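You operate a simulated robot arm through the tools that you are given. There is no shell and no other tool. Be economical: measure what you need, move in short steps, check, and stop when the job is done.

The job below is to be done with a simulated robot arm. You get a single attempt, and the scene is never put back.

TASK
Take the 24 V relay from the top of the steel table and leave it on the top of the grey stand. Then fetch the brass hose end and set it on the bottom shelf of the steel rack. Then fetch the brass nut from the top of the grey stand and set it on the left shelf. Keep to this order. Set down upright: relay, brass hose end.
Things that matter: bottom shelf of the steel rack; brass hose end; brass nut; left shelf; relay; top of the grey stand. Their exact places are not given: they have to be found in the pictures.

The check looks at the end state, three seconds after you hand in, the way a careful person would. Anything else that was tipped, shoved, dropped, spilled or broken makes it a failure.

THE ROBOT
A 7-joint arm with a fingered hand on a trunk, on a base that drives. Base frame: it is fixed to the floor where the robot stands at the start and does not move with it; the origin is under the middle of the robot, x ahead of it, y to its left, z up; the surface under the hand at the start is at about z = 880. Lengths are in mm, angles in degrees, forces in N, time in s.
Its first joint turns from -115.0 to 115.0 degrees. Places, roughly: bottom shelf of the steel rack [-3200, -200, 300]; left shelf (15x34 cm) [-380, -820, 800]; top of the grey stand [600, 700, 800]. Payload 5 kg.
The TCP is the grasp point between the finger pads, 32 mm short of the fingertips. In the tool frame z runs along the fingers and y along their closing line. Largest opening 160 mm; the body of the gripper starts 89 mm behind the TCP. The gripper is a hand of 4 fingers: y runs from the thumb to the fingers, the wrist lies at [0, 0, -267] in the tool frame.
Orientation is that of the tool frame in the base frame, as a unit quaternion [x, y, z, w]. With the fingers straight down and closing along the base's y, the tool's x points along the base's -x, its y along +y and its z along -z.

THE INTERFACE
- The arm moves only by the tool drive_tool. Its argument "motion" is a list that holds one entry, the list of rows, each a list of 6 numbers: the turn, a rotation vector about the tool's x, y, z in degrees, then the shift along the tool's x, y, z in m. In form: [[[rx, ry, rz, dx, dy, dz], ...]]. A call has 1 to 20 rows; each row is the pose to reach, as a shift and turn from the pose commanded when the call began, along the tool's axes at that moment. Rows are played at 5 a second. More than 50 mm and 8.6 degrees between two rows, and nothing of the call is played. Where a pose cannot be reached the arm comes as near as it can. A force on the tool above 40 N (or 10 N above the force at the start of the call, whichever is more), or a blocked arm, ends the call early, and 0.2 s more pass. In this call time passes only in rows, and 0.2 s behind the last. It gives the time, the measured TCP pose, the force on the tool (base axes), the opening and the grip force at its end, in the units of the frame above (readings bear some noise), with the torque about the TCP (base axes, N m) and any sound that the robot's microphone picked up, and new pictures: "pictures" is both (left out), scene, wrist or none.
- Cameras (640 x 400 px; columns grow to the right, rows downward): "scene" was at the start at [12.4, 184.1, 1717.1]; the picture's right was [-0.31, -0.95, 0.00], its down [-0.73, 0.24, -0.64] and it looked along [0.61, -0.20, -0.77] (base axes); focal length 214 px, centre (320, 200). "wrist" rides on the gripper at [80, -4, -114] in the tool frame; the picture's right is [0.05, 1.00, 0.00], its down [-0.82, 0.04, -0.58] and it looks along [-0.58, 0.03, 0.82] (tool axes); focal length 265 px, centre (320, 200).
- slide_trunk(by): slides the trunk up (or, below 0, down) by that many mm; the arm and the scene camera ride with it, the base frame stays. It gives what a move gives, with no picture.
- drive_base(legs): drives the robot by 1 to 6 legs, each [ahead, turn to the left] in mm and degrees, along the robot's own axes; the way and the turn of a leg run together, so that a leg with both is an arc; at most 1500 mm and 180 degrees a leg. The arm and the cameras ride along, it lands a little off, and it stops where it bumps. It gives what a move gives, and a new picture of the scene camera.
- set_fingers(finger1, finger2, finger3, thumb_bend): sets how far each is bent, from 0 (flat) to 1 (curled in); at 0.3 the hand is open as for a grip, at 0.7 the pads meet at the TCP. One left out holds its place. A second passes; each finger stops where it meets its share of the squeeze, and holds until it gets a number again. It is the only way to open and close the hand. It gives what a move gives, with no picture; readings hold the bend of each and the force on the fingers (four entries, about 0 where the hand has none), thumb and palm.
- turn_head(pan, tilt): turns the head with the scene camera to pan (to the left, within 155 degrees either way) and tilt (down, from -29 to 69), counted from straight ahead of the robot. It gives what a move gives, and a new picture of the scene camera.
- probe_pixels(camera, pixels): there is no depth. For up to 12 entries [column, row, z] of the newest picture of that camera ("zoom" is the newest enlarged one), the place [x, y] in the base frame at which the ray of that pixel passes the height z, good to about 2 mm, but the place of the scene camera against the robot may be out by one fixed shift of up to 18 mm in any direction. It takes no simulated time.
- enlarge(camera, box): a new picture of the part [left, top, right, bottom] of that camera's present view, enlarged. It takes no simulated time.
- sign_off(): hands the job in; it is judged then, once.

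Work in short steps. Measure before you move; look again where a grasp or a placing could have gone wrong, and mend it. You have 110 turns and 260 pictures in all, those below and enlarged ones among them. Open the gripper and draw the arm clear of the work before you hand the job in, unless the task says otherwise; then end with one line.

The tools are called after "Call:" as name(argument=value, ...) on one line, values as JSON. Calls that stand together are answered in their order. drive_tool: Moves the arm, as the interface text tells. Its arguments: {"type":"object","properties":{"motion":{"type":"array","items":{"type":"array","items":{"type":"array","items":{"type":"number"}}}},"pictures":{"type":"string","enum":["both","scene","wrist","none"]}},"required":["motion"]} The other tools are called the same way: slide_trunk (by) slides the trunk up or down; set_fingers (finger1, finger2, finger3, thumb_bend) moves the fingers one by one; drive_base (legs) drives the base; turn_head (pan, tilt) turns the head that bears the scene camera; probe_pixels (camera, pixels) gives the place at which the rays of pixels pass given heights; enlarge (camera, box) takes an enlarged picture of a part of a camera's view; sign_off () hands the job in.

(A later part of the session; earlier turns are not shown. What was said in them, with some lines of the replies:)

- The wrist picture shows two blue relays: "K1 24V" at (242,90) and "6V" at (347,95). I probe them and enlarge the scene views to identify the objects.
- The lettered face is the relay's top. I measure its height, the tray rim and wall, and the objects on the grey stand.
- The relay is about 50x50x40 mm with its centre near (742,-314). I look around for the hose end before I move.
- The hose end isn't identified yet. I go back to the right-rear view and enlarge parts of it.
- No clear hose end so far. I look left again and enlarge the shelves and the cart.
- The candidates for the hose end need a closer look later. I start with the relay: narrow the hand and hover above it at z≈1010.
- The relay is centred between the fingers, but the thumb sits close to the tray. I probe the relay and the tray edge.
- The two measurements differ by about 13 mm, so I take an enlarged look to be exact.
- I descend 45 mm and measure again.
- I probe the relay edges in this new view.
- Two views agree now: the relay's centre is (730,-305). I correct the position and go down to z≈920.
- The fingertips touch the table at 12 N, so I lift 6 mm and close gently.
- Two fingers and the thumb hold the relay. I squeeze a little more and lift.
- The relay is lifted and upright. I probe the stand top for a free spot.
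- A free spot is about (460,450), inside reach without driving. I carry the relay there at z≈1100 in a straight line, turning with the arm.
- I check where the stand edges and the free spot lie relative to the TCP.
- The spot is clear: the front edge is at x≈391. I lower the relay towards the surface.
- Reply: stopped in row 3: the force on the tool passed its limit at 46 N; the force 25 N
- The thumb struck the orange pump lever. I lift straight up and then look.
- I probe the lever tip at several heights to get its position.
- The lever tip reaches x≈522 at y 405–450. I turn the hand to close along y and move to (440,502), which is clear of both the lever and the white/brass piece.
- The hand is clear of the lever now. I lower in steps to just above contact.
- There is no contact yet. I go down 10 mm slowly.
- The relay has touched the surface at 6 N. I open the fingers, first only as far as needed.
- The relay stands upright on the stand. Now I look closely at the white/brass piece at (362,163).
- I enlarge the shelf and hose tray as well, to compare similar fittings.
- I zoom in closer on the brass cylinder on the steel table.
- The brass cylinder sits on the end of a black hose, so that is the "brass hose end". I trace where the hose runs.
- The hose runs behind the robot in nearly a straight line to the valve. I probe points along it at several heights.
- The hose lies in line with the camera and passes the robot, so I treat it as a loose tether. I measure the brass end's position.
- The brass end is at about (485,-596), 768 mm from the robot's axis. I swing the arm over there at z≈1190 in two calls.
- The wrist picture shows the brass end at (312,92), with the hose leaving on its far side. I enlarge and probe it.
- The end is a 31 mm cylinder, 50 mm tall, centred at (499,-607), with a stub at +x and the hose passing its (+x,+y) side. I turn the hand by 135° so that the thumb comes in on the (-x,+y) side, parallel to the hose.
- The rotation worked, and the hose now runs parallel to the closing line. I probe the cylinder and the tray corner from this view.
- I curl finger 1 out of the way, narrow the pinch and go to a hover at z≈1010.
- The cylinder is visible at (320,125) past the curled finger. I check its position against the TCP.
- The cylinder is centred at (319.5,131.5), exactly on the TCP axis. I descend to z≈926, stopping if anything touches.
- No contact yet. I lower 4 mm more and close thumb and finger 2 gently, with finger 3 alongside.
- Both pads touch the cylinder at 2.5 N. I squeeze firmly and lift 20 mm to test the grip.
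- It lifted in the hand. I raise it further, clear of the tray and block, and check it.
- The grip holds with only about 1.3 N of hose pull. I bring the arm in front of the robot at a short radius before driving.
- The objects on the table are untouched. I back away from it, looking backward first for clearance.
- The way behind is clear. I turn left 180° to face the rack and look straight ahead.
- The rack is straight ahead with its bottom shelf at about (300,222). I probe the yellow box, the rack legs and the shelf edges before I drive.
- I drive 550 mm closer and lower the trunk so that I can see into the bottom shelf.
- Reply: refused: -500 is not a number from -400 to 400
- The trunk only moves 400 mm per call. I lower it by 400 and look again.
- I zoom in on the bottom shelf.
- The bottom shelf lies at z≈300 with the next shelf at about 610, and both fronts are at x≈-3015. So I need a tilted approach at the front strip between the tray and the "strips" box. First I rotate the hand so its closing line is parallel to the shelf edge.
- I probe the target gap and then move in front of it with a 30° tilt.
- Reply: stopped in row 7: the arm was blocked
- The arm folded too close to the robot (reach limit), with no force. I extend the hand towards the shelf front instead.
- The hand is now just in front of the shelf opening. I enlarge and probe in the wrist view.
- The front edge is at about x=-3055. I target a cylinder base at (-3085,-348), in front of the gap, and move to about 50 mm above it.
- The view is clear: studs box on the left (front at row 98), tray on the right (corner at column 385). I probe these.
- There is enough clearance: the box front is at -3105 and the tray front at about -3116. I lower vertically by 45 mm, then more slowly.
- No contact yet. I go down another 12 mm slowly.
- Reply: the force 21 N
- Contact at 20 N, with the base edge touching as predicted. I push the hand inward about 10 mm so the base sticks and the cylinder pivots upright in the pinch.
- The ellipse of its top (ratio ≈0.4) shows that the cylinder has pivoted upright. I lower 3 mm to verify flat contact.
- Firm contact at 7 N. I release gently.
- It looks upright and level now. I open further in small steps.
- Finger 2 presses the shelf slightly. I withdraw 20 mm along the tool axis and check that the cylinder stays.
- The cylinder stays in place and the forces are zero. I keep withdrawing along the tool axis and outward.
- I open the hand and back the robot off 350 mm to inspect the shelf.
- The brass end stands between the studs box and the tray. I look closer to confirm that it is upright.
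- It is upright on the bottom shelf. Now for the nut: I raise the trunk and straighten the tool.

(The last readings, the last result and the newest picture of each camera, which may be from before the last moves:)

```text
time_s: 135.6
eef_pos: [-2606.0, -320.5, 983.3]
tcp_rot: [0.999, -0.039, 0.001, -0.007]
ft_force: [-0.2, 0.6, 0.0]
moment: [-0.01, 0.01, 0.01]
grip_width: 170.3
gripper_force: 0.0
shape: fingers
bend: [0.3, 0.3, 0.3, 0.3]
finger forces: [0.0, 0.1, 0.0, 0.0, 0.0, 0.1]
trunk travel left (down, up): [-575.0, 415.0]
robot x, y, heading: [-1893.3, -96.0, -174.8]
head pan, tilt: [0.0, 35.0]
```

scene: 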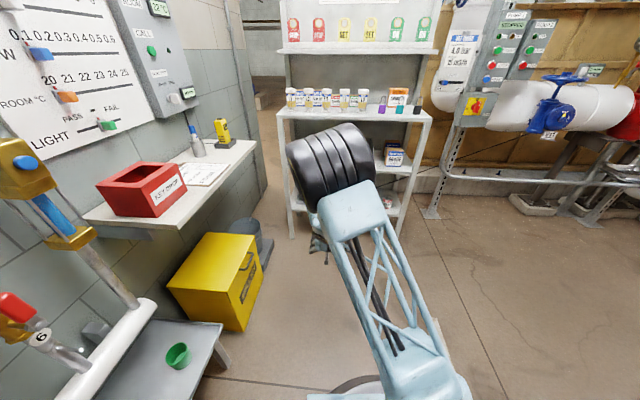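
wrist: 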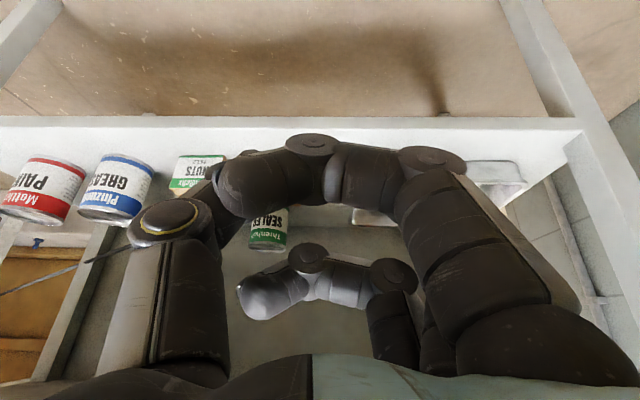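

I lift the hand to z≈1190 and bring it straight ahead of the robot.

Call:
drive_tool(motion=[[[0, 0, 0, 0.016, -0.0276, -0.026], [0, 0, 0, 0.032, -0.055, -0.052], [0, 0, 0, 0.048, -0.083, -0.078], [0, 0, 0, 0.0645, -0.11, -0.104], [0, 0, 0, 0.08, -0.138, -0.13], [0, 0, 0, 0.097, -0.166, -0.155], [0, 0, 0, 0.113, -0.193, -0.181], [0, 0, 0, 0.129, -0.221, -0.207]]], pictures="none")

Call:
drive_base(legs=[[0, -84], [0, -84]])

```text
time_s: 137.4
eef_pos: [-2460.4, -110.4, 1196.5]
tcp_rot: [0.999, -0.038, 0.0, -0.007]
ft_force: [-0.1, 0.4, -0.7]
moment: [0.0, 0.01, 0.02]
grip_width: 170.3
gripper_force: 0.0
shape: fingers
bend: [0.3, 0.3, 0.3, 0.3]
finger forces: [0.1, 0.0, 0.1, 0.1, 0.1, 0.1]
trunk travel left (down, up): [-575.0, 415.0]
robot x, y, heading: [-1895.7, -95.9, -174.8]
head pan, tilt: [0.0, 35.0]
```

```text
time_s: 145.5
eef_pos: [-1332.6, 4.1, 1195.7]
tcp_rot: [-0.036, 0.999, -0.008, 0.0]
ft_force: [0.0, 0.1, 0.8]
moment: [-0.01, -0.01, 0.0]
grip_width: 170.3
gripper_force: 0.1
shape: fingers
bend: [0.3, 0.3, 0.3, 0.3]
finger forces: [0.1, 0.0, 0.0, 0.1, 0.0, 0.0]
trunk travel left (down, up): [-575.0, 415.0]
robot x, y, heading: [-1895.5, -97.4, 13.9]
head pan, tilt: [0.0, 35.0]
```

scene: 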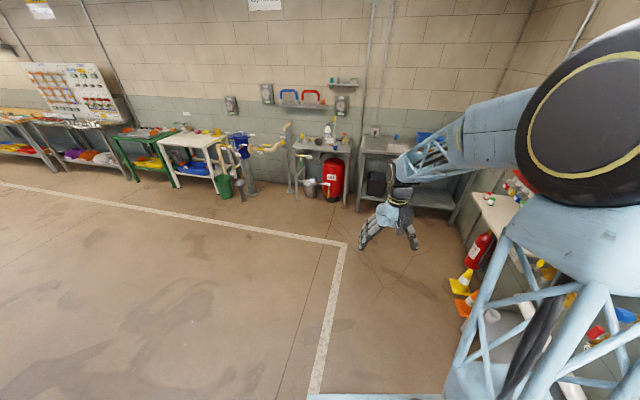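

I drive towards the stand: 3° left, then 1500 mm and 300 mm.

Call:
drive_base(legs=[[0, 3.5], [1500, 0], [300, 0]])

Call:
turn_head(pan=30, tilt=50)

```text
time_s: 154.9
eef_pos: [367.6, 574.4, 1195.2]
tcp_rot: [-0.069, 0.998, -0.008, 0.001]
ft_force: [0.1, -0.1, -0.1]
moment: [-0.05, 0.03, 0.01]
grip_width: 170.1
gripper_force: 0.0
shape: fingers
bend: [0.3, 0.3, 0.3, 0.3]
finger forces: [0.0, 0.1, 0.0, 0.0, 0.0, 0.0]
trunk travel left (down, up): [-575.0, 415.0]
robot x, y, heading: [-185.7, 435.1, 17.5]
head pan, tilt: [0.0, 35.0]
```

scene: 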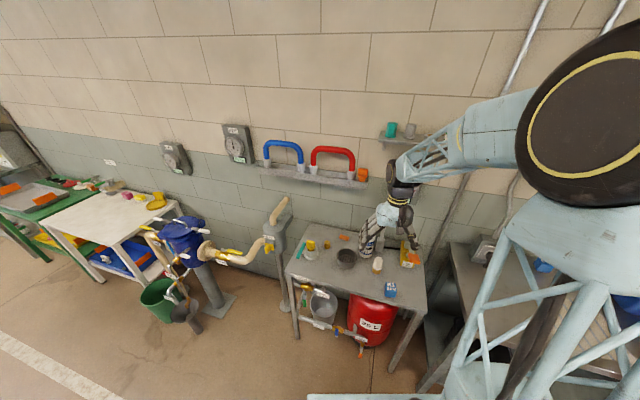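

```text
time_s: 155.9
eef_pos: [366.6, 573.6, 1196.2]
tcp_rot: [-0.069, 0.998, -0.008, 0.0]
ft_force: [0.2, 0.4, 0.0]
moment: [0.03, 0.02, 0.0]
grip_width: 170.3
gripper_force: 0.2
shape: fingers
bend: [0.3, 0.3, 0.3, 0.3]
finger forces: [0.1, 0.0, 0.1, 0.0, 0.1, 0.1]
trunk travel left (down, up): [-575.0, 415.0]
robot x, y, heading: [-185.5, 437.6, 17.6]
head pan, tilt: [30.0, 50.0]
```

scene: 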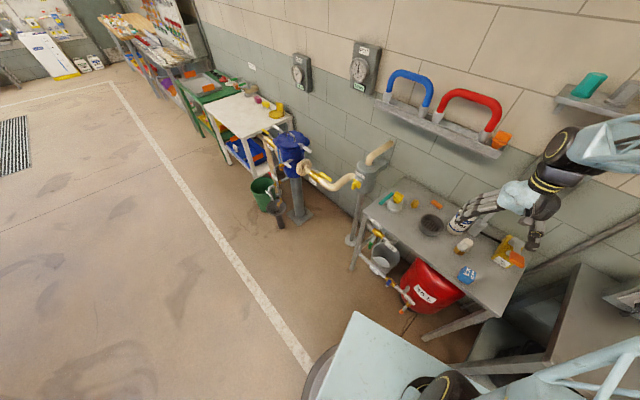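

The nut is about 900 mm away. I zoom in on it and probe, then move 100 mm closer.

Call:
drive_base(legs=[[100, 0]])

Call:
enlarge(camera="scene", box=[360, 160, 520, 280])

Call:
probe_pixels(camera="scene", pixels=[[320, 320, 250]])

```text
time_s: 157.0
eef_pos: [462.7, 601.9, 1196.3]
tcp_rot: [-0.067, 0.998, -0.008, 0.001]
ft_force: [-0.4, 0.0, -0.6]
moment: [0.01, 0.02, 0.0]
grip_width: 170.5
gripper_force: 0.1
shape: fingers
bend: [0.3, 0.3, 0.3, 0.3]
finger forces: [0.1, 0.1, 0.0, 0.0, 0.1, 0.0]
trunk travel left (down, up): [-575.0, 415.0]
robot x, y, heading: [-90.5, 465.5, 17.7]
head pan, tilt: [30.0, 50.0]
```

scene: 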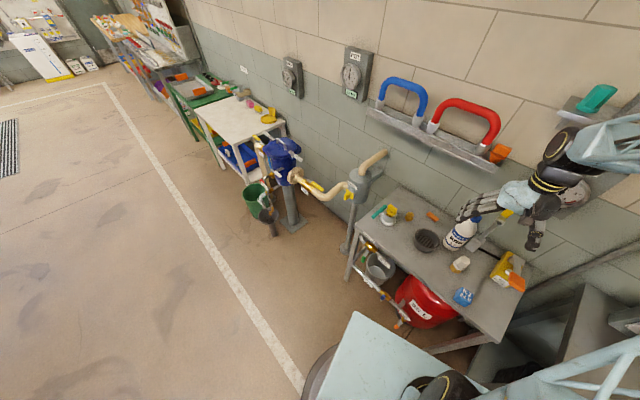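

```text
3.33 times, centred on (440, 220) of scene
```

zoom: 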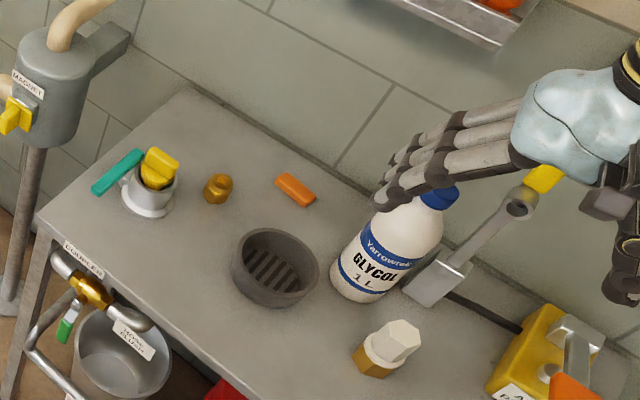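

```text
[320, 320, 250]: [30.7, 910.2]
```

I probe the nut and move above it.

Call:
probe_pixels(camera="scene", pixels=[[409.4, 217, 815], [389, 215, 840], [431, 216, 810], [426, 238, 840], [500, 163, 1150], [410, 118, 1250]])

```text
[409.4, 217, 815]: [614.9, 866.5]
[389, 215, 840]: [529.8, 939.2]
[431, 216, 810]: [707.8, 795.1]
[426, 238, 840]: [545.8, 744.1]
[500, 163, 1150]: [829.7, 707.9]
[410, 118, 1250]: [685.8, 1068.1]
```

I move over to (600,866), slightly short so the forward-looking wrist camera sees it, at z≈1110.

Call:
drive_tool(motion=[[[0, 0, 0, -0.0266, 0.0344, 0], [0, 0, 0, -0.053, 0.069, 0], [0, 0, 0, -0.08, 0.103, 0], [0, 0, 0, -0.1066, 0.138, 0], [0, 0, 0, -0.133, 0.172, 0], [0, 0, 0, -0.16, 0.2066, 0], [0, 0, 0, -0.1865, 0.241, 0], [0, 0, 0, -0.1865, 0.241, 0.04], [0, 0, 0, -0.1865, 0.241, 0.08]]])

Call:
enlarge(camera="wrist", box=[220, 0, 440, 140])

```text
time_s: 159.0
eef_pos: [615.7, 865.4, 1109.6]
tcp_rot: [-0.068, 0.998, -0.008, 0.001]
ft_force: [0.1, 0.2, -0.2]
moment: [-0.01, -0.01, 0.02]
grip_width: 170.5
gripper_force: 0.0
shape: fingers
bend: [0.3, 0.3, 0.3, 0.3]
finger forces: [0.0, 0.0, 0.1, 0.0, 0.0, 0.0]
trunk travel left (down, up): [-575.0, 415.0]
robot x, y, heading: [-88.8, 468.3, 17.5]
head pan, tilt: [30.0, 50.0]
```

scene: 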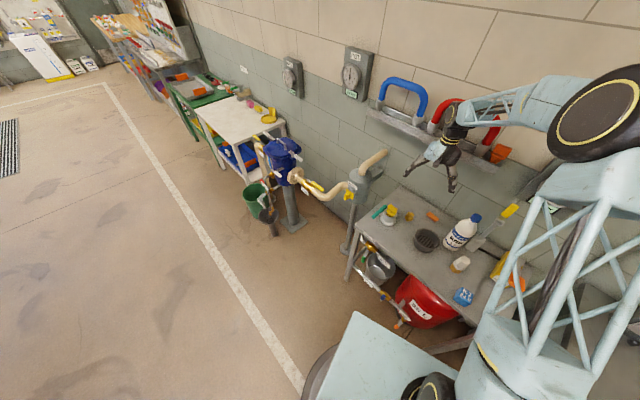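
wrist: 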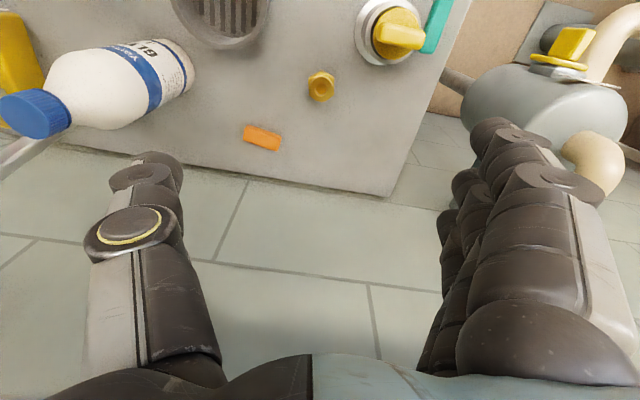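

```text
2.86 times, centred on (330, 70) of wrist
```

zoom: 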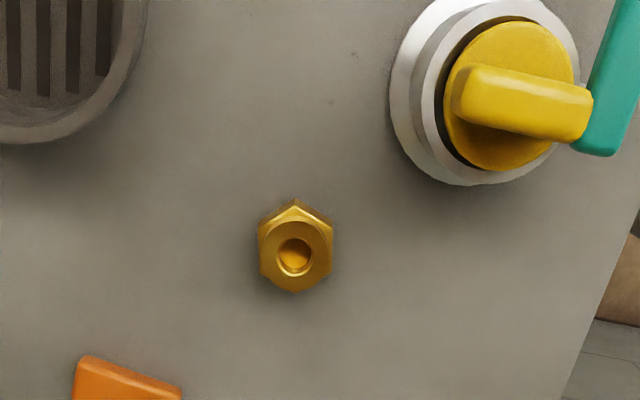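

The nut is at (321,87) in the wrist view. I probe it and its neighbours.

Call:
probe_pixels(camera="wrist", pixels=[[321, 88, 820], [321, 84, 800], [308, 88, 820], [334, 88, 820], [270, 20, 860], [358, 40, 810], [380, 64, 810], [384, 58, 880], [424, 50, 900], [280, 142, 815], [195, 75, 900]])

```text
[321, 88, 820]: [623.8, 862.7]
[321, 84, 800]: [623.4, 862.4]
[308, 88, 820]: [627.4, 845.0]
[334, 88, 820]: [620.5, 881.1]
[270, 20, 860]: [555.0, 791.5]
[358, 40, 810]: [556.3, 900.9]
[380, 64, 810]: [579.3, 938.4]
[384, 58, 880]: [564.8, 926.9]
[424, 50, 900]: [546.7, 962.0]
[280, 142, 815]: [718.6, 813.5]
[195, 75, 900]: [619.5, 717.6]
```

The nut centre is (624,862), with its flats facing the closing line. I align, go down to z≈960 with a narrowed hand and check.

Call:
set_fingers(finger1=0.4, finger2=0.54, finger3=0.54, thumb_bend=0.54)

Call:
drive_tool(motion=[[[0, 0, 0, -0.0078, -0.004, 0.04], [0, 0, 0, -0.0078, -0.004, 0.08], [0, 0, 0, -0.0078, -0.004, 0.12], [0, 0, 0, -0.0078, -0.004, 0.15], [0, 0, 0, -0.0078, -0.004, 0.15]]], pictures="wrist")

Call:
enlarge(camera="wrist", box=[220, 40, 440, 180])

```text
time_s: 160.0
eef_pos: [614.2, 864.5, 1110.3]
tcp_rot: [-0.068, 0.998, -0.008, 0.0]
ft_force: [0.0, -0.4, 0.3]
moment: [-0.04, 0.03, -0.01]
grip_width: 104.0
gripper_force: 0.0
shape: fingers
bend: [0.4, 0.54, 0.54, 0.54]
finger forces: [0.0, 0.0, 0.0, 0.0, 0.0, 0.0]
trunk travel left (down, up): [-575.0, 415.0]
robot x, y, heading: [-94.5, 468.6, 17.4]
head pan, tilt: [30.0, 50.0]
```

```text
time_s: 161.2
eef_pos: [623.1, 859.6, 961.1]
tcp_rot: [-0.068, 0.998, -0.008, 0.001]
ft_force: [0.3, 0.6, -0.6]
moment: [-0.01, 0.03, 0.0]
grip_width: 104.1
gripper_force: 0.1
shape: fingers
bend: [0.4, 0.54, 0.54, 0.54]
finger forces: [0.0, 0.0, 0.1, 0.0, 0.1, 0.0]
trunk travel left (down, up): [-575.0, 415.0]
robot x, y, heading: [-89.6, 467.7, 17.8]
head pan, tilt: [30.0, 50.0]
```

wrist: 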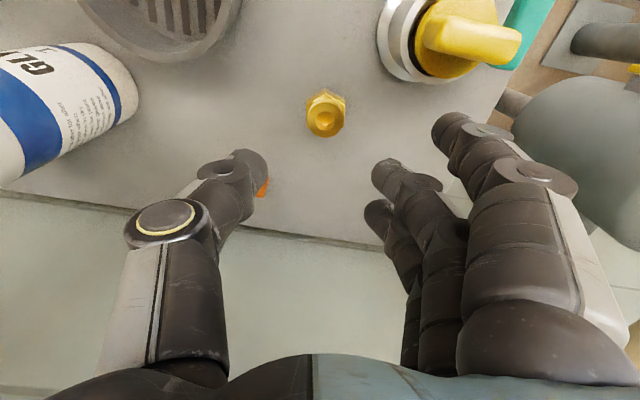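

```text
2.86 times, centred on (330, 110) of wrist
```

zoom: 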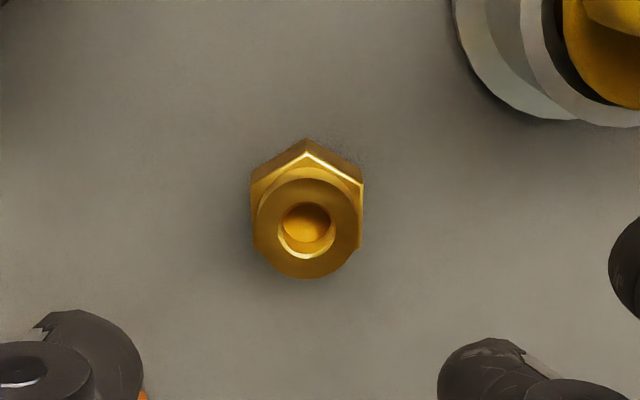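

The nut sits about 5 mm off the axis. I curl fingers 1 and 3 out of the way, correct the offset, and descend.

Call:
set_fingers(finger1=1.0, finger2=0.54, finger3=1.0, thumb_bend=0.54)

Call:
drive_tool(motion=[[[0, 0, 0, -0.004, 0.005, 0.02], [0, 0, 0, -0.004, 0.005, 0.05], [0, 0, 0, -0.004, 0.005, 0.08], [0, 0, 0, -0.004, 0.005, 0.1], [0, 0, 0, -0.004, 0.005, 0.112], [0, 0, 0, -0.004, 0.005, 0.112]]], pictures="wrist")

Call:
enlarge(camera="wrist", box=[200, 100, 440, 260])

```text
time_s: 162.2
eef_pos: [623.0, 860.4, 961.7]
tcp_rot: [-0.068, 0.998, -0.007, 0.001]
ft_force: [0.5, -0.3, -0.7]
moment: [0.0, -0.04, 0.02]
grip_width: 59.0
gripper_force: 0.0
shape: fingers
bend: [1.0, 0.54, 1.0, 0.54]
finger forces: [0.0, 0.1, 0.0, 0.1, 0.0, 0.0]
trunk travel left (down, up): [-575.0, 415.0]
robot x, y, heading: [-92.4, 466.3, 17.5]
head pan, tilt: [30.0, 50.0]
```

```text
time_s: 163.6
eef_pos: [626.5, 863.7, 852.3]
tcp_rot: [-0.068, 0.998, -0.008, 0.001]
ft_force: [0.7, 0.0, -0.7]
moment: [-0.02, 0.04, 0.03]
grip_width: 59.3
gripper_force: 0.1
shape: fingers
bend: [1.0, 0.54, 1.0, 0.54]
finger forces: [0.0, 0.1, 0.0, 0.0, 0.0, 0.1]
trunk travel left (down, up): [-575.0, 415.0]
robot x, y, heading: [-90.9, 466.6, 17.4]
head pan, tilt: [30.0, 50.0]
```

wrist: 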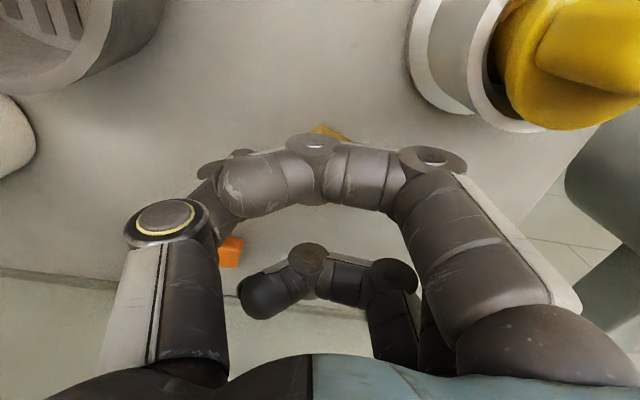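

```text
2.50 times, centred on (320, 180) of wrist
```

zoom: 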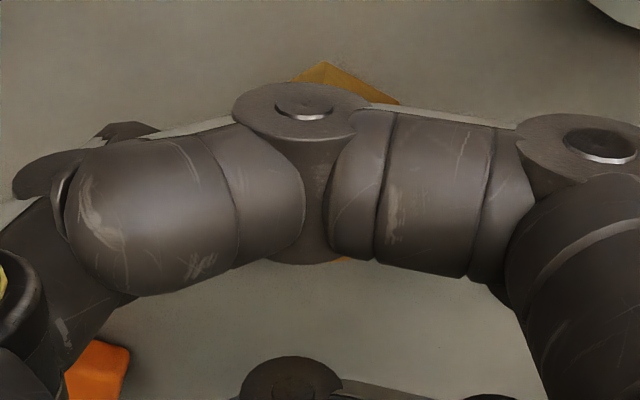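

The nut is centred under the hand. I go down 7 mm and close.

Call:
drive_tool(motion=[[[0, 0, 0, 0, 0, 0.003], [0, 0, 0, 0, 0, 0.006], [0, 0, 0, 0, 0, 0.009], [0, 0, 0, 0, 0, 0.009]]], pictures="none")

Call:
set_fingers(finger2=0.64, thumb_bend=0.64)

```text
time_s: 164.6
eef_pos: [625.3, 864.3, 841.6]
tcp_rot: [-0.068, 0.998, -0.008, 0.0]
ft_force: [0.4, -0.2, 0.0]
moment: [-0.01, 0.01, 0.0]
grip_width: 59.2
gripper_force: 0.1
shape: fingers
bend: [1.0, 0.54, 1.0, 0.54]
finger forces: [0.1, 0.1, 0.0, 0.1, 0.1, 0.0]
trunk travel left (down, up): [-575.0, 415.0]
robot x, y, heading: [-93.6, 467.8, 17.9]
head pan, tilt: [30.0, 50.0]
```

```text
time_s: 165.6
eef_pos: [626.2, 864.6, 841.1]
tcp_rot: [-0.068, 0.998, -0.008, 0.001]
ft_force: [0.3, -1.0, -0.1]
moment: [0.02, 0.03, 0.01]
grip_width: 54.3
gripper_force: 4.4
shape: fingers
bend: [1.0, 0.6, 1.0, 0.62]
finger forces: [0.0, 4.4, 0.0, 0.1, 4.5, 0.0]
trunk travel left (down, up): [-575.0, 415.0]
robot x, y, heading: [-92.2, 463.7, 17.6]
head pan, tilt: [30.0, 50.0]
```

Balanced contact at 4.4 N. I squeeze and lift.

Call:
set_fingers(finger2=0.75, thumb_bend=0.75)

Call:
drive_tool(motion=[[[0, 0, 0, 0, 0, -0.01], [0, 0, 0, 0, 0, -0.03], [0, 0, 0, 0, 0, -0.06], [0, 0, 0, 0, 0, -0.1], [0, 0, 0, 0, 0, -0.14], [0, 0, 0, 0, 0, -0.18], [0, 0, 0, 0, 0, -0.22], [0, 0, 0, 0, 0, -0.26], [0, 0, 0, 0, 0, -0.3], [0, 0, 0, 0, 0, -0.34]]])

Call:
enlarge(camera="wrist", box=[200, 60, 440, 260])

Call:
enlarge(camera="scene", box=[360, 90, 540, 320])

```text
time_s: 166.6
eef_pos: [627.1, 864.4, 841.6]
tcp_rot: [-0.069, 0.998, -0.007, 0.001]
ft_force: [0.6, 0.2, 2.4]
moment: [0.06, 0.05, 0.01]
grip_width: 50.3
gripper_force: 12.9
shape: fingers
bend: [1.0, 0.57, 1.0, 0.69]
finger forces: [0.0, 12.8, 0.1, 0.1, 12.9, 0.0]
trunk travel left (down, up): [-575.0, 415.0]
robot x, y, heading: [-94.2, 468.0, 17.5]
head pan, tilt: [30.0, 50.0]
```

```text
time_s: 168.8
eef_pos: [627.5, 867.8, 1184.4]
tcp_rot: [-0.068, 0.998, -0.007, 0.001]
ft_force: [-0.5, -0.7, -2.6]
moment: [-0.06, -0.05, 0.01]
grip_width: 50.5
gripper_force: 12.2
shape: fingers
bend: [1.0, 0.56, 1.0, 0.69]
finger forces: [0.0, 13.0, 0.1, 0.1, 12.0, 0.0]
trunk travel left (down, up): [-575.0, 415.0]
robot x, y, heading: [-91.0, 467.9, 17.4]
head pan, tilt: [30.0, 50.0]
```

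scene: 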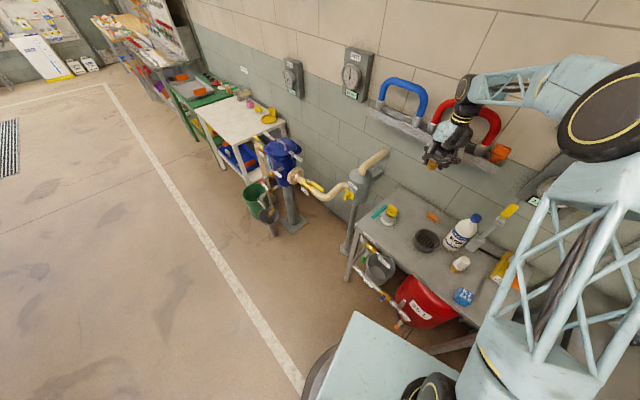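
wrist: 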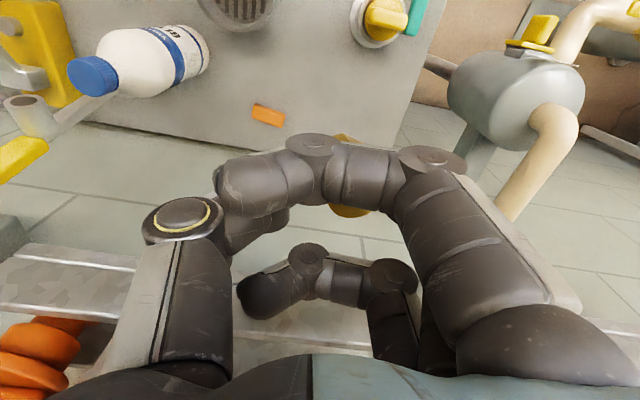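

```text
2.00 times, centred on (320, 160) of wrist
```

zoom: 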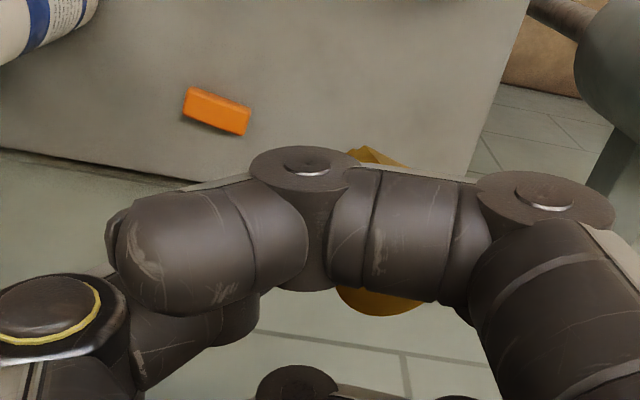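

```text
1.74 times, centred on (450, 205) of scene
```

zoom: 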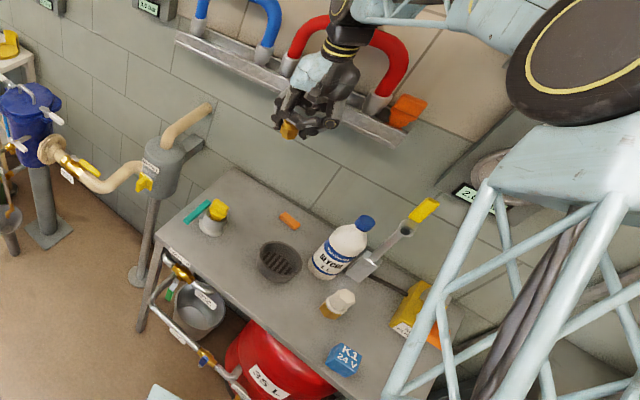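

The nut is held. I pull the hand back from the hose tray and then reverse the robot away from the stand.

Call:
drive_tool(motion=[[[0, 0, 0, 0.0266, -0.0344, 0], [0, 0, 0, 0.053, -0.069, 0], [0, 0, 0, 0.08, -0.103, 0], [0, 0, 0, 0.1066, -0.138, 0], [0, 0, 0, 0.133, -0.172, 0], [0, 0, 0, 0.16, -0.2066, 0], [0, 0, 0, 0.1865, -0.241, 0]]], pictures="none")

Call:
drive_base(legs=[[-400, 0]])

```text
time_s: 170.4
eef_pos: [472.9, 604.0, 1183.2]
tcp_rot: [-0.069, 0.998, -0.007, 0.0]
ft_force: [0.2, -0.2, -1.8]
moment: [-0.02, -0.01, 0.03]
grip_width: 50.4
gripper_force: 12.4
shape: fingers
bend: [1.0, 0.56, 1.0, 0.69]
finger forces: [0.0, 12.7, 0.0, 0.0, 11.9, 0.1]
trunk travel left (down, up): [-575.0, 415.0]
robot x, y, heading: [-91.9, 463.6, 17.5]
head pan, tilt: [30.0, 50.0]
```

```text
time_s: 172.9
eef_pos: [106.1, 485.8, 1184.1]
tcp_rot: [-0.063, 0.998, -0.007, 0.0]
ft_force: [0.0, -0.2, -2.2]
moment: [-0.03, 0.0, 0.01]
grip_width: 50.4
gripper_force: 12.1
shape: fingers
bend: [1.0, 0.56, 1.0, 0.69]
finger forces: [0.0, 12.8, 0.0, 0.0, 11.9, 0.0]
trunk travel left (down, up): [-575.0, 415.0]
robot x, y, heading: [-457.3, 348.9, 16.9]
head pan, tilt: [30.0, 50.0]
```

scene: 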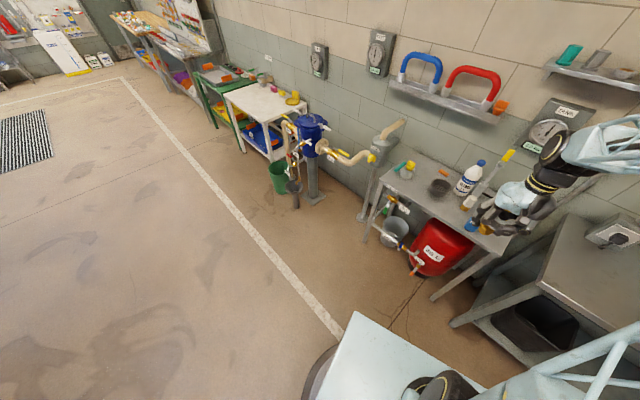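

I turn right 107° to face the lock-keys shelf and drive 280 mm nearer.

Call:
drive_base(legs=[[0, -107], [250, 0]])

Call:
turn_head(pan=0, tilt=45)

Call:
enlarge(camera="scene", box=[180, 80, 480, 280])

```text
time_s: 179.3
eef_pos: [-462.9, -478.9, 1183.3]
tcp_rot: [0.75, 0.661, -0.005, -0.006]
ft_force: [1.2, 0.5, -1.7]
moment: [0.01, 0.05, 0.0]
grip_width: 50.4
gripper_force: 13.2
shape: fingers
bend: [1.0, 0.56, 1.0, 0.69]
finger forces: [0.0, 12.8, 0.0, 0.1, 11.9, 0.1]
trunk travel left (down, up): [-575.0, 415.0]
robot x, y, heading: [-448.1, 102.8, -87.3]
head pan, tilt: [30.0, 50.0]
```

scene: 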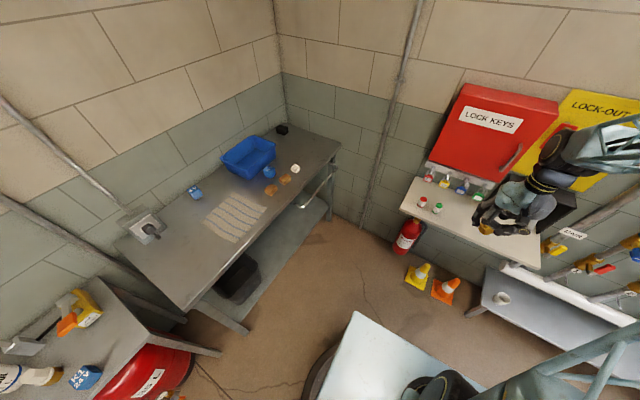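

```text
time_s: 180.3
eef_pos: [-464.0, -478.9, 1183.0]
tcp_rot: [0.75, 0.662, -0.005, -0.005]
ft_force: [0.7, -0.2, -2.2]
moment: [0.0, 0.05, 0.04]
grip_width: 50.2
gripper_force: 12.0
shape: fingers
bend: [1.0, 0.56, 1.0, 0.69]
finger forces: [0.0, 12.8, 0.1, 0.1, 11.9, 0.0]
trunk travel left (down, up): [-575.0, 415.0]
robot x, y, heading: [-449.6, 102.4, -87.4]
head pan, tilt: [0.0, 45.0]
```

scene: 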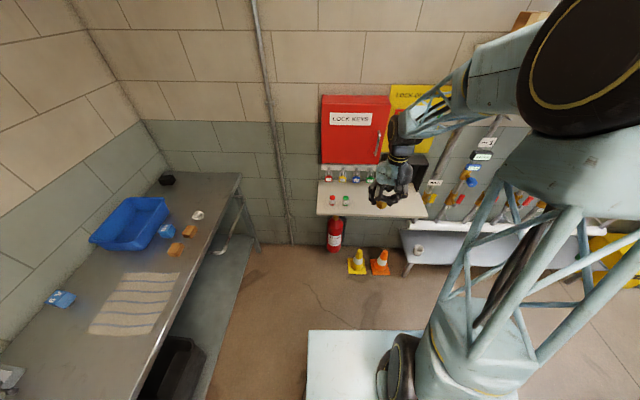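

```text
2.00 times, centred on (330, 180) of scene
```

zoom: 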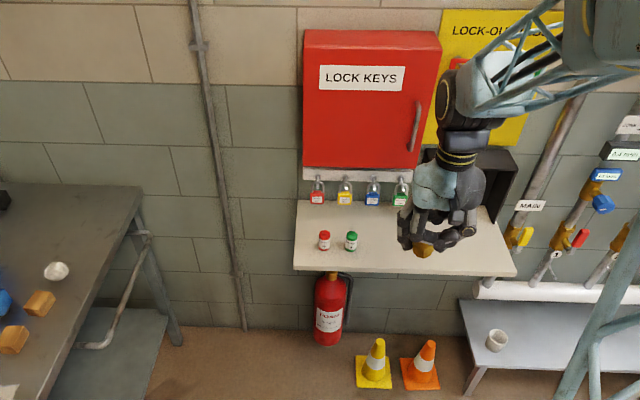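

I probe the shelf edges and a free spot right of the two bottles.

Call:
probe_pixels(camera="scene", pixels=[[317, 215, 800], [428, 217, 800], [320, 180, 800], [332, 204, 800], [345.5, 205, 800], [368, 206, 800], [321, 164, 1000], [380, 164, 1000], [342, 182, 900]])

```text
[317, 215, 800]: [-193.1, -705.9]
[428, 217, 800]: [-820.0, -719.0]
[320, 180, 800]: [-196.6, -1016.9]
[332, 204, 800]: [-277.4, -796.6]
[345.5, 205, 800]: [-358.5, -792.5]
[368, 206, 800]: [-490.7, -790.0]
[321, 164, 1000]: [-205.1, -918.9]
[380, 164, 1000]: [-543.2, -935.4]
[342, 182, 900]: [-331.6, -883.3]
```

I move over (-475,-775) and down to z≈1000 to look with the wrist camera.

Call:
drive_tool(motion=[[[0, 0, 0, -0.042, 0.0036, 0], [0, 0, 0, -0.084, 0.007, 0], [0, 0, 0, -0.126, 0.011, 0], [0, 0, 0, -0.168, 0.0145, 0], [0, 0, 0, -0.21, 0.018, 0], [0, 0, 0, -0.252, 0.022, 0], [0, 0, 0, -0.2945, 0.0254, 0], [0, 0, 0, -0.2945, 0.0254, 0.045], [0, 0, 0, -0.2945, 0.0254, 0.09], [0, 0, 0, -0.2945, 0.0254, 0.135], [0, 0, 0, -0.2945, 0.0254, 0.18]]])

Call:
enlarge(camera="scene", box=[280, 100, 460, 260])

```text
time_s: 182.7
eef_pos: [-477.5, -776.8, 1001.4]
tcp_rot: [0.75, 0.661, -0.003, -0.006]
ft_force: [0.1, -0.9, -2.5]
moment: [0.02, 0.02, 0.0]
grip_width: 50.1
gripper_force: 12.6
shape: fingers
bend: [1.0, 0.56, 1.0, 0.69]
finger forces: [0.1, 12.8, 0.0, 0.0, 12.2, 0.1]
trunk travel left (down, up): [-575.0, 415.0]
robot x, y, heading: [-448.7, 100.4, -87.5]
head pan, tilt: [0.0, 45.0]
```

scene: 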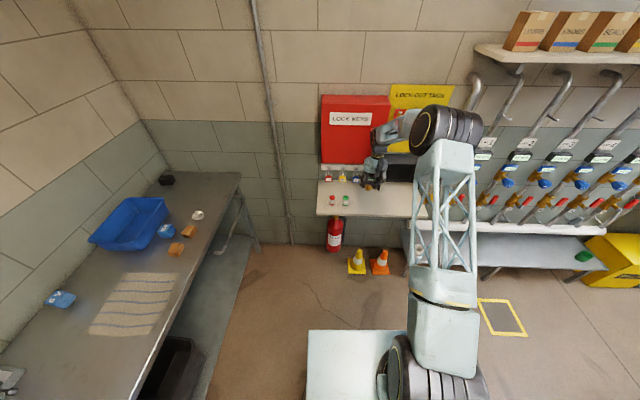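
wrist: 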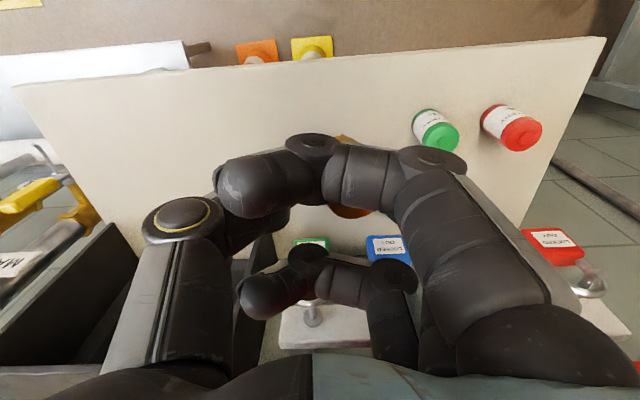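

```text
2.50 times, centred on (370, 180) of scene
```

zoom: 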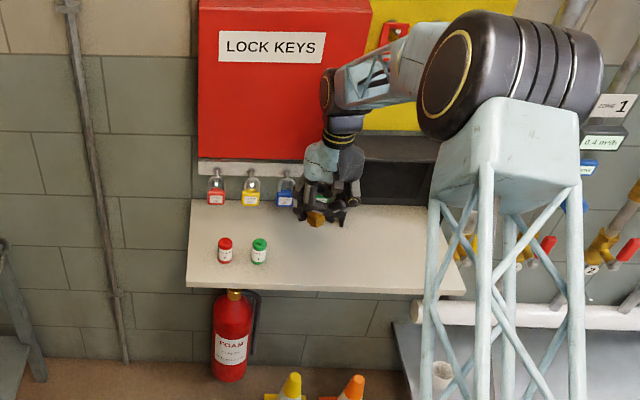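

The surroundings are clear. I lower to z≈857 while shifting 15 mm towards the shelf front.

Call:
drive_tool(motion=[[[0, 0, 0, 0.008, 0, 0.04], [0, 0, 0, 0.015, 0, 0.08], [0, 0, 0, 0.015, 0, 0.11], [0, 0, 0, 0.015, 0, 0.13], [0, 0, 0, 0.015, 0, 0.143], [0, 0, 0, 0.015, 0, 0.143]]], pictures="wrist")

Call:
enlarge(camera="scene", box=[310, 130, 430, 240])

```text
time_s: 184.1
eef_pos: [-478.6, -756.6, 858.4]
tcp_rot: [0.75, 0.661, -0.005, -0.005]
ft_force: [-0.7, -0.1, -1.6]
moment: [-0.01, 0.03, 0.0]
grip_width: 50.5
gripper_force: 12.6
shape: fingers
bend: [1.0, 0.56, 1.0, 0.69]
finger forces: [0.1, 12.9, 0.0, 0.1, 12.1, 0.1]
trunk travel left (down, up): [-575.0, 415.0]
robot x, y, heading: [-448.1, 103.5, -87.6]
head pan, tilt: [0.0, 45.0]
```

wrist: 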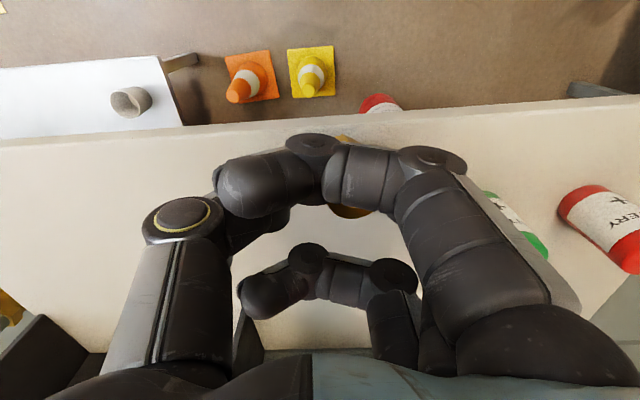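

```text
3.64 times, centred on (370, 185) of scene
```

zoom: 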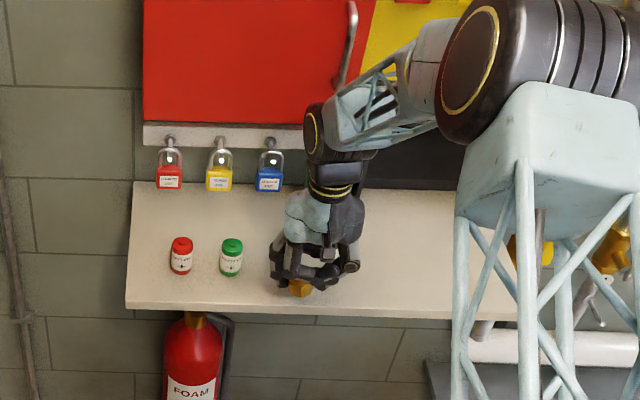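

I verify the front-edge distance with the wrist camera, then lower slowly until contact.

Call:
probe_pixels(camera="wrist", pixels=[[200, 136, 800], [450, 113, 800], [500, 230, 800]])

Call:
drive_tool(motion=[[[0, 0, 0, -0.01, 0, 0.003], [0, 0, 0, -0.015, 0, 0.006], [0, 0, 0, -0.015, 0, 0.009], [0, 0, 0, -0.015, 0, 0.012], [0, 0, 0, -0.015, 0, 0.012]]], pictures="none")

```text
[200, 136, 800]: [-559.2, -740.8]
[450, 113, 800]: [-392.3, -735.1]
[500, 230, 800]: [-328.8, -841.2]
```

```text
time_s: 185.3
eef_pos: [-478.6, -771.8, 845.9]
tcp_rot: [0.75, 0.661, -0.005, -0.006]
ft_force: [0.1, -0.3, -1.9]
moment: [-0.01, 0.01, 0.02]
grip_width: 50.6
gripper_force: 12.3
shape: fingers
bend: [1.0, 0.56, 1.0, 0.69]
finger forces: [0.1, 12.9, 0.0, 0.1, 12.1, 0.0]
trunk travel left (down, up): [-575.0, 415.0]
robot x, y, heading: [-447.6, 105.0, -87.4]
head pan, tilt: [0.0, 45.0]
```

The front edge is at y≈-738, so I move 28 mm further in at this height before lowering on.

Call:
drive_tool(motion=[[[0, 0, 0, -0.01, 0, 0.0], [0, 0, 0, -0.02, 0, 0.0], [0, 0, 0, -0.028, 0, 0.0], [0, 0, 0, -0.028, 0, 0.002], [0, 0, 0, -0.028, 0, 0.004], [0, 0, 0, -0.028, 0, 0.004]]], pictures="wrist")

```text
time_s: 186.7
eef_pos: [-482.7, -800.1, 843.5]
tcp_rot: [0.75, 0.661, -0.005, -0.006]
ft_force: [0.0, 0.3, -2.3]
moment: [0.01, 0.02, 0.01]
grip_width: 50.4
gripper_force: 12.2
shape: fingers
bend: [1.0, 0.56, 1.0, 0.69]
finger forces: [0.0, 12.9, 0.0, 0.0, 12.0, 0.1]
trunk travel left (down, up): [-575.0, 415.0]
robot x, y, heading: [-447.0, 102.5, -87.3]
head pan, tilt: [0.0, 45.0]
```

wrist: 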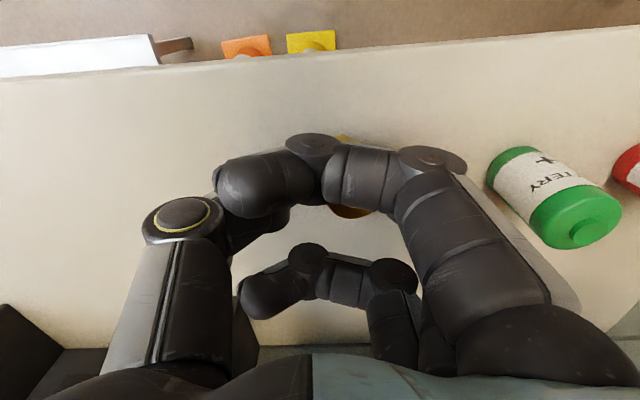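

No contact yet. I lower up to 8 mm more.

Call:
drive_tool(motion=[[[0, 0, 0, 0, 0, 0.002], [0, 0, 0, 0, 0, 0.004], [0, 0, 0, 0, 0, 0.006], [0, 0, 0, 0, 0, 0.006]]], pictures="none")

```text
time_s: 187.7
eef_pos: [-483.3, -799.9, 840.4]
tcp_rot: [0.75, 0.662, -0.005, -0.004]
ft_force: [-2.0, -0.7, 16.6]
moment: [-0.07, -0.44, -0.07]
grip_width: 50.2
gripper_force: 17.5
shape: fingers
bend: [1.0, 0.58, 1.0, 0.69]
finger forces: [0.0, 18.0, 0.0, 0.0, 16.5, 0.0]
trunk travel left (down, up): [-575.0, 415.0]
robot x, y, heading: [-449.7, 101.5, -87.6]
head pan, tilt: [0.0, 45.0]
```

Contact at 17 N. I ease up 2 mm and release gently.

Call:
drive_tool(motion=[[[0, 0, 0, 0, 0, -0.002], [0, 0, 0, 0, 0, -0.002]]], pictures="none")

Call:
set_fingers(finger2=0.55, thumb_bend=0.65)

Call:
set_fingers(finger2=0.51, thumb_bend=0.57)

Call:
drive_tool(motion=[[[0, 0, 0, 0, 0, -0.01], [0, 0, 0, 0, 0, -0.03], [0, 0, 0, 0, 0, -0.06], [0, 0, 0, 0, 0, -0.1], [0, 0, 0, 0.02, 0, -0.14], [0, 0, 0, 0.05, 0, -0.17], [0, 0, 0, 0.09, 0, -0.2], [0, 0, 0, 0.13, 0, -0.22]]])

```text
time_s: 188.3
eef_pos: [-482.8, -800.0, 840.3]
tcp_rot: [0.75, 0.661, -0.005, -0.006]
ft_force: [-0.6, 0.4, 9.2]
moment: [0.01, -0.27, 0.02]
grip_width: 50.0
gripper_force: 14.0
shape: fingers
bend: [1.0, 0.58, 1.0, 0.69]
finger forces: [0.0, 13.3, 0.1, 0.0, 14.5, 0.0]
trunk travel left (down, up): [-575.0, 415.0]
robot x, y, heading: [-447.4, 103.6, -87.3]
head pan, tilt: [0.0, 45.0]
```

```text
time_s: 189.3
eef_pos: [-484.1, -800.8, 840.3]
tcp_rot: [0.75, 0.661, -0.005, -0.005]
ft_force: [1.6, 2.9, 7.3]
moment: [0.09, -0.4, 0.17]
grip_width: 52.8
gripper_force: 4.5
shape: fingers
bend: [1.0, 0.56, 1.0, 0.65]
finger forces: [0.0, 8.3, 0.1, 0.1, 0.1, 0.1]
trunk travel left (down, up): [-575.0, 415.0]
robot x, y, heading: [-446.2, 96.7, -87.5]
head pan, tilt: [0.0, 45.0]
```

```text
time_s: 190.3
eef_pos: [-483.5, -800.1, 840.7]
tcp_rot: [0.75, 0.661, -0.005, -0.006]
ft_force: [-2.9, 2.1, 8.0]
moment: [0.05, -0.27, 0.1]
grip_width: 57.8
gripper_force: 4.1
shape: fingers
bend: [1.0, 0.54, 1.0, 0.56]
finger forces: [0.0, 8.7, 0.0, 0.1, 0.0, 0.0]
trunk travel left (down, up): [-575.0, 415.0]
robot x, y, heading: [-447.7, 100.6, -87.2]
head pan, tilt: [0.0, 45.0]
```

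```text
time_s: 192.1
eef_pos: [-464.2, -674.9, 1062.2]
tcp_rot: [0.75, 0.661, -0.004, -0.006]
ft_force: [0.7, 1.6, -0.7]
moment: [-0.02, 0.01, -0.01]
grip_width: 57.9
gripper_force: 0.1
shape: fingers
bend: [1.0, 0.51, 1.0, 0.56]
finger forces: [0.0, 0.1, 0.0, 0.0, 0.1, 0.0]
trunk travel left (down, up): [-575.0, 415.0]
robot x, y, heading: [-446.9, 102.7, -87.6]
head pan, tilt: [0.0, 45.0]
```

scene: 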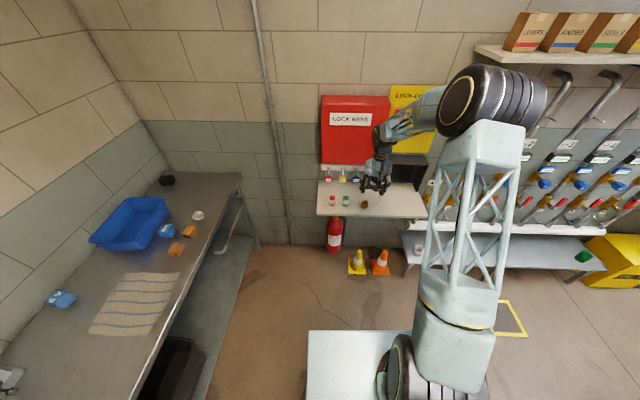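
wrist: 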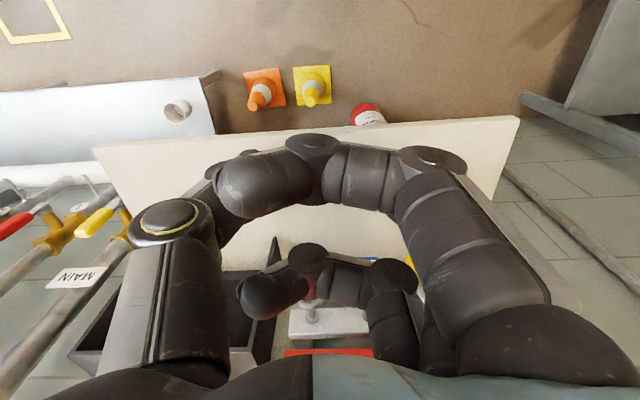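

The nut lies on the shelf at (364,204). I open the hand, draw it back and inspect.

Call:
drive_tool(motion=[[[0, 0, 0, 0.04, 0, -0.02], [0, 0, 0, 0.08, 0, -0.04], [0, 0, 0, 0.12, 0, -0.06], [0, 0, 0, 0.16, 0, -0.08], [0, 0, 0, 0.19, 0, -0.1]]], pictures="none")

Call:
set_fingers(finger1=0.3, finger2=0.3, finger3=0.3, thumb_bend=0.3)

Call:
turn_head(pan=0, tilt=45)

Call:
enlarge(camera="scene", box=[300, 150, 440, 230])

Call:
enlarge(camera="wrist", box=[160, 40, 480, 300])

Call:
turn_head(pan=115, tilt=35)

Call:
turn_head(pan=-80, tilt=20)

Call:
enlarge(camera="scene", box=[200, 100, 440, 280])

```text
time_s: 193.3
eef_pos: [-436.8, -481.8, 1160.0]
tcp_rot: [0.75, 0.661, -0.005, -0.006]
ft_force: [-0.4, -0.4, 0.0]
moment: [-0.04, 0.0, 0.01]
grip_width: 57.7
gripper_force: 0.0
shape: fingers
bend: [1.0, 0.51, 1.0, 0.56]
finger forces: [0.1, 0.0, 0.0, 0.1, 0.1, 0.1]
trunk travel left (down, up): [-575.0, 415.0]
robot x, y, heading: [-451.7, 99.5, -87.6]
head pan, tilt: [0.0, 45.0]
```

```text
time_s: 194.3
eef_pos: [-437.7, -483.1, 1159.1]
tcp_rot: [0.75, 0.661, -0.005, -0.006]
ft_force: [0.2, -0.3, -0.3]
moment: [0.05, 0.01, 0.0]
grip_width: 169.8
gripper_force: 0.1
shape: fingers
bend: [0.3, 0.3, 0.3, 0.3]
finger forces: [0.0, 0.0, 0.0, 0.0, 0.0, 0.0]
trunk travel left (down, up): [-575.0, 415.0]
robot x, y, heading: [-453.7, 100.7, -87.4]
head pan, tilt: [0.0, 45.0]
```

```text
time_s: 194.9
eef_pos: [-436.9, -482.7, 1159.5]
tcp_rot: [0.75, 0.661, -0.005, -0.005]
ft_force: [-0.1, 0.1, 0.0]
moment: [0.0, -0.04, 0.0]
grip_width: 169.9
gripper_force: 0.0
shape: fingers
bend: [0.3, 0.3, 0.3, 0.3]
finger forces: [0.0, 0.0, 0.1, 0.0, 0.0, 0.0]
trunk travel left (down, up): [-575.0, 415.0]
robot x, y, heading: [-449.9, 103.9, -87.4]
head pan, tilt: [0.0, 45.0]
```

scene: 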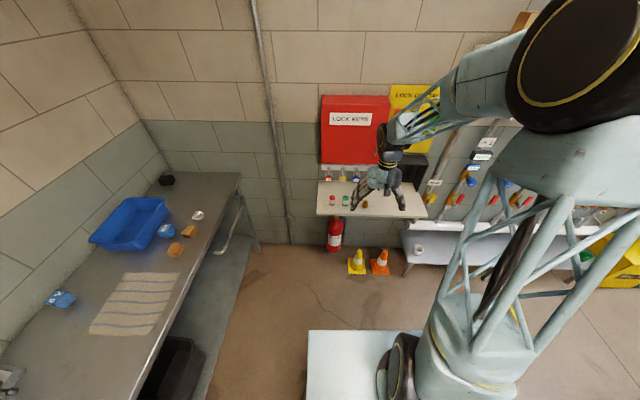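

```text
4.57 times, centred on (370, 190) of scene
```

zoom: 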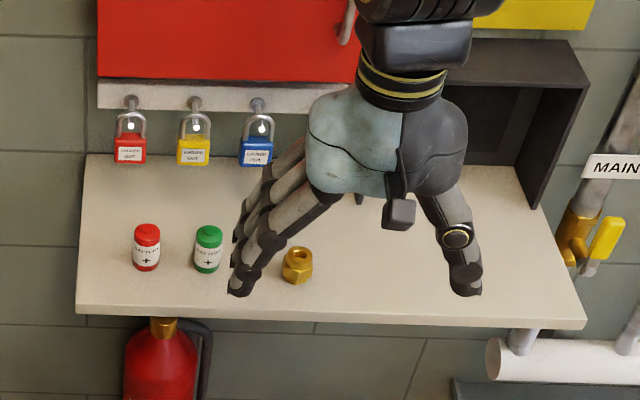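

```text
1.54 times, centred on (320, 170) of wrist
```

zoom: 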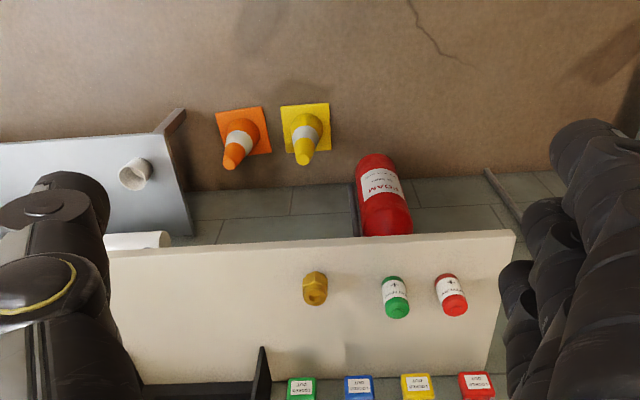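

```text
time_s: 196.8
eef_pos: [-437.8, -484.2, 1160.0]
tcp_rot: [0.75, 0.661, -0.005, -0.005]
ft_force: [0.8, -0.1, -0.5]
moment: [0.03, 0.04, 0.0]
grip_width: 169.9
gripper_force: 0.1
shape: fingers
bend: [0.3, 0.3, 0.3, 0.3]
finger forces: [0.1, 0.0, 0.1, 0.1, 0.0, 0.0]
trunk travel left (down, up): [-575.0, 415.0]
robot x, y, heading: [-453.4, 103.0, -87.4]
head pan, tilt: [115.0, 35.0]
```

scene: 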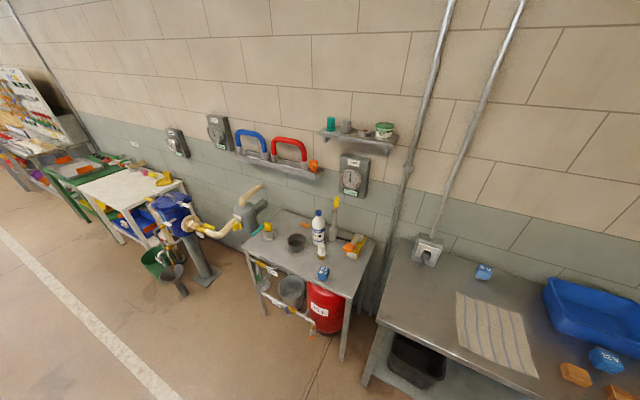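

```text
time_s: 199.7
eef_pos: [-437.4, -484.5, 1159.0]
tcp_rot: [0.75, 0.661, -0.006, -0.006]
ft_force: [-0.6, -0.1, -0.2]
moment: [0.03, -0.01, 0.03]
grip_width: 170.1
gripper_force: 0.0
shape: fingers
bend: [0.3, 0.3, 0.3, 0.3]
finger forces: [0.1, 0.0, 0.1, 0.0, 0.1, 0.1]
trunk travel left (down, up): [-575.0, 415.0]
robot x, y, heading: [-448.9, 103.3, -87.6]
head pan, tilt: [-80.0, 20.0]
```

scene: 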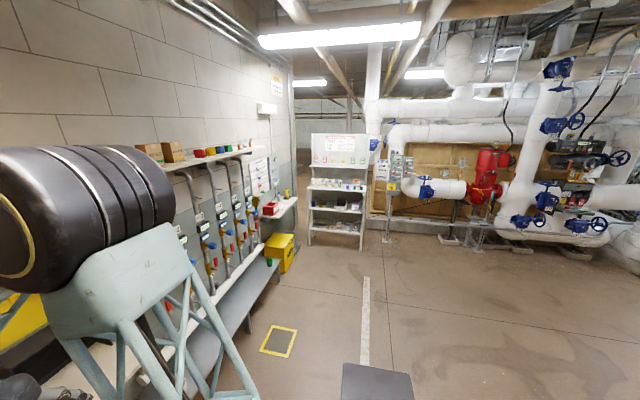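

```text
2.22 times, centred on (320, 190) of scene
```

zoom: 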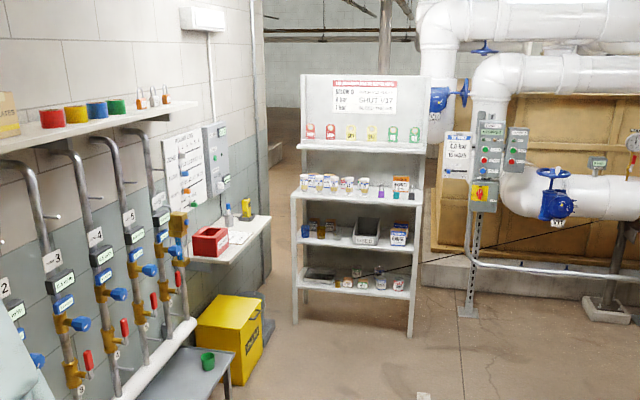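

The nut and relay are in place, and the nut lies flat. I take one last zoom on the hose end in the rack.

Call:
enlarge(camera="scene", box=[305, 200, 385, 250])

```text
8.00 times, centred on (345, 225) of scene
```

zoom: 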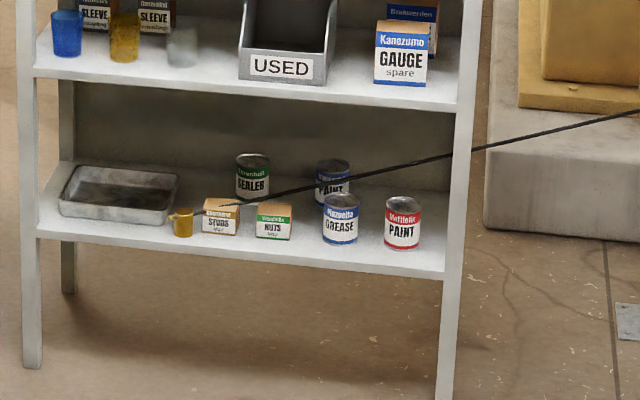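

The hose end stands upright on the bottom shelf, the relay stands on the grey stand, and the nut is on the left shelf. The hand is open and clear, so I hand in.

Call:
sign_off()

```text
The job is handed in.
```

The job is handed in: the 24 V relay stands upright on the grey stand, the brass hose end stands upright on the rack's bottom shelf, and the brass nut is on the left shelf, done in that order. While I was setting down the relay, the thumb hit the air pump's orange lever at about 46 N; the pump showed no visible change afterwards.
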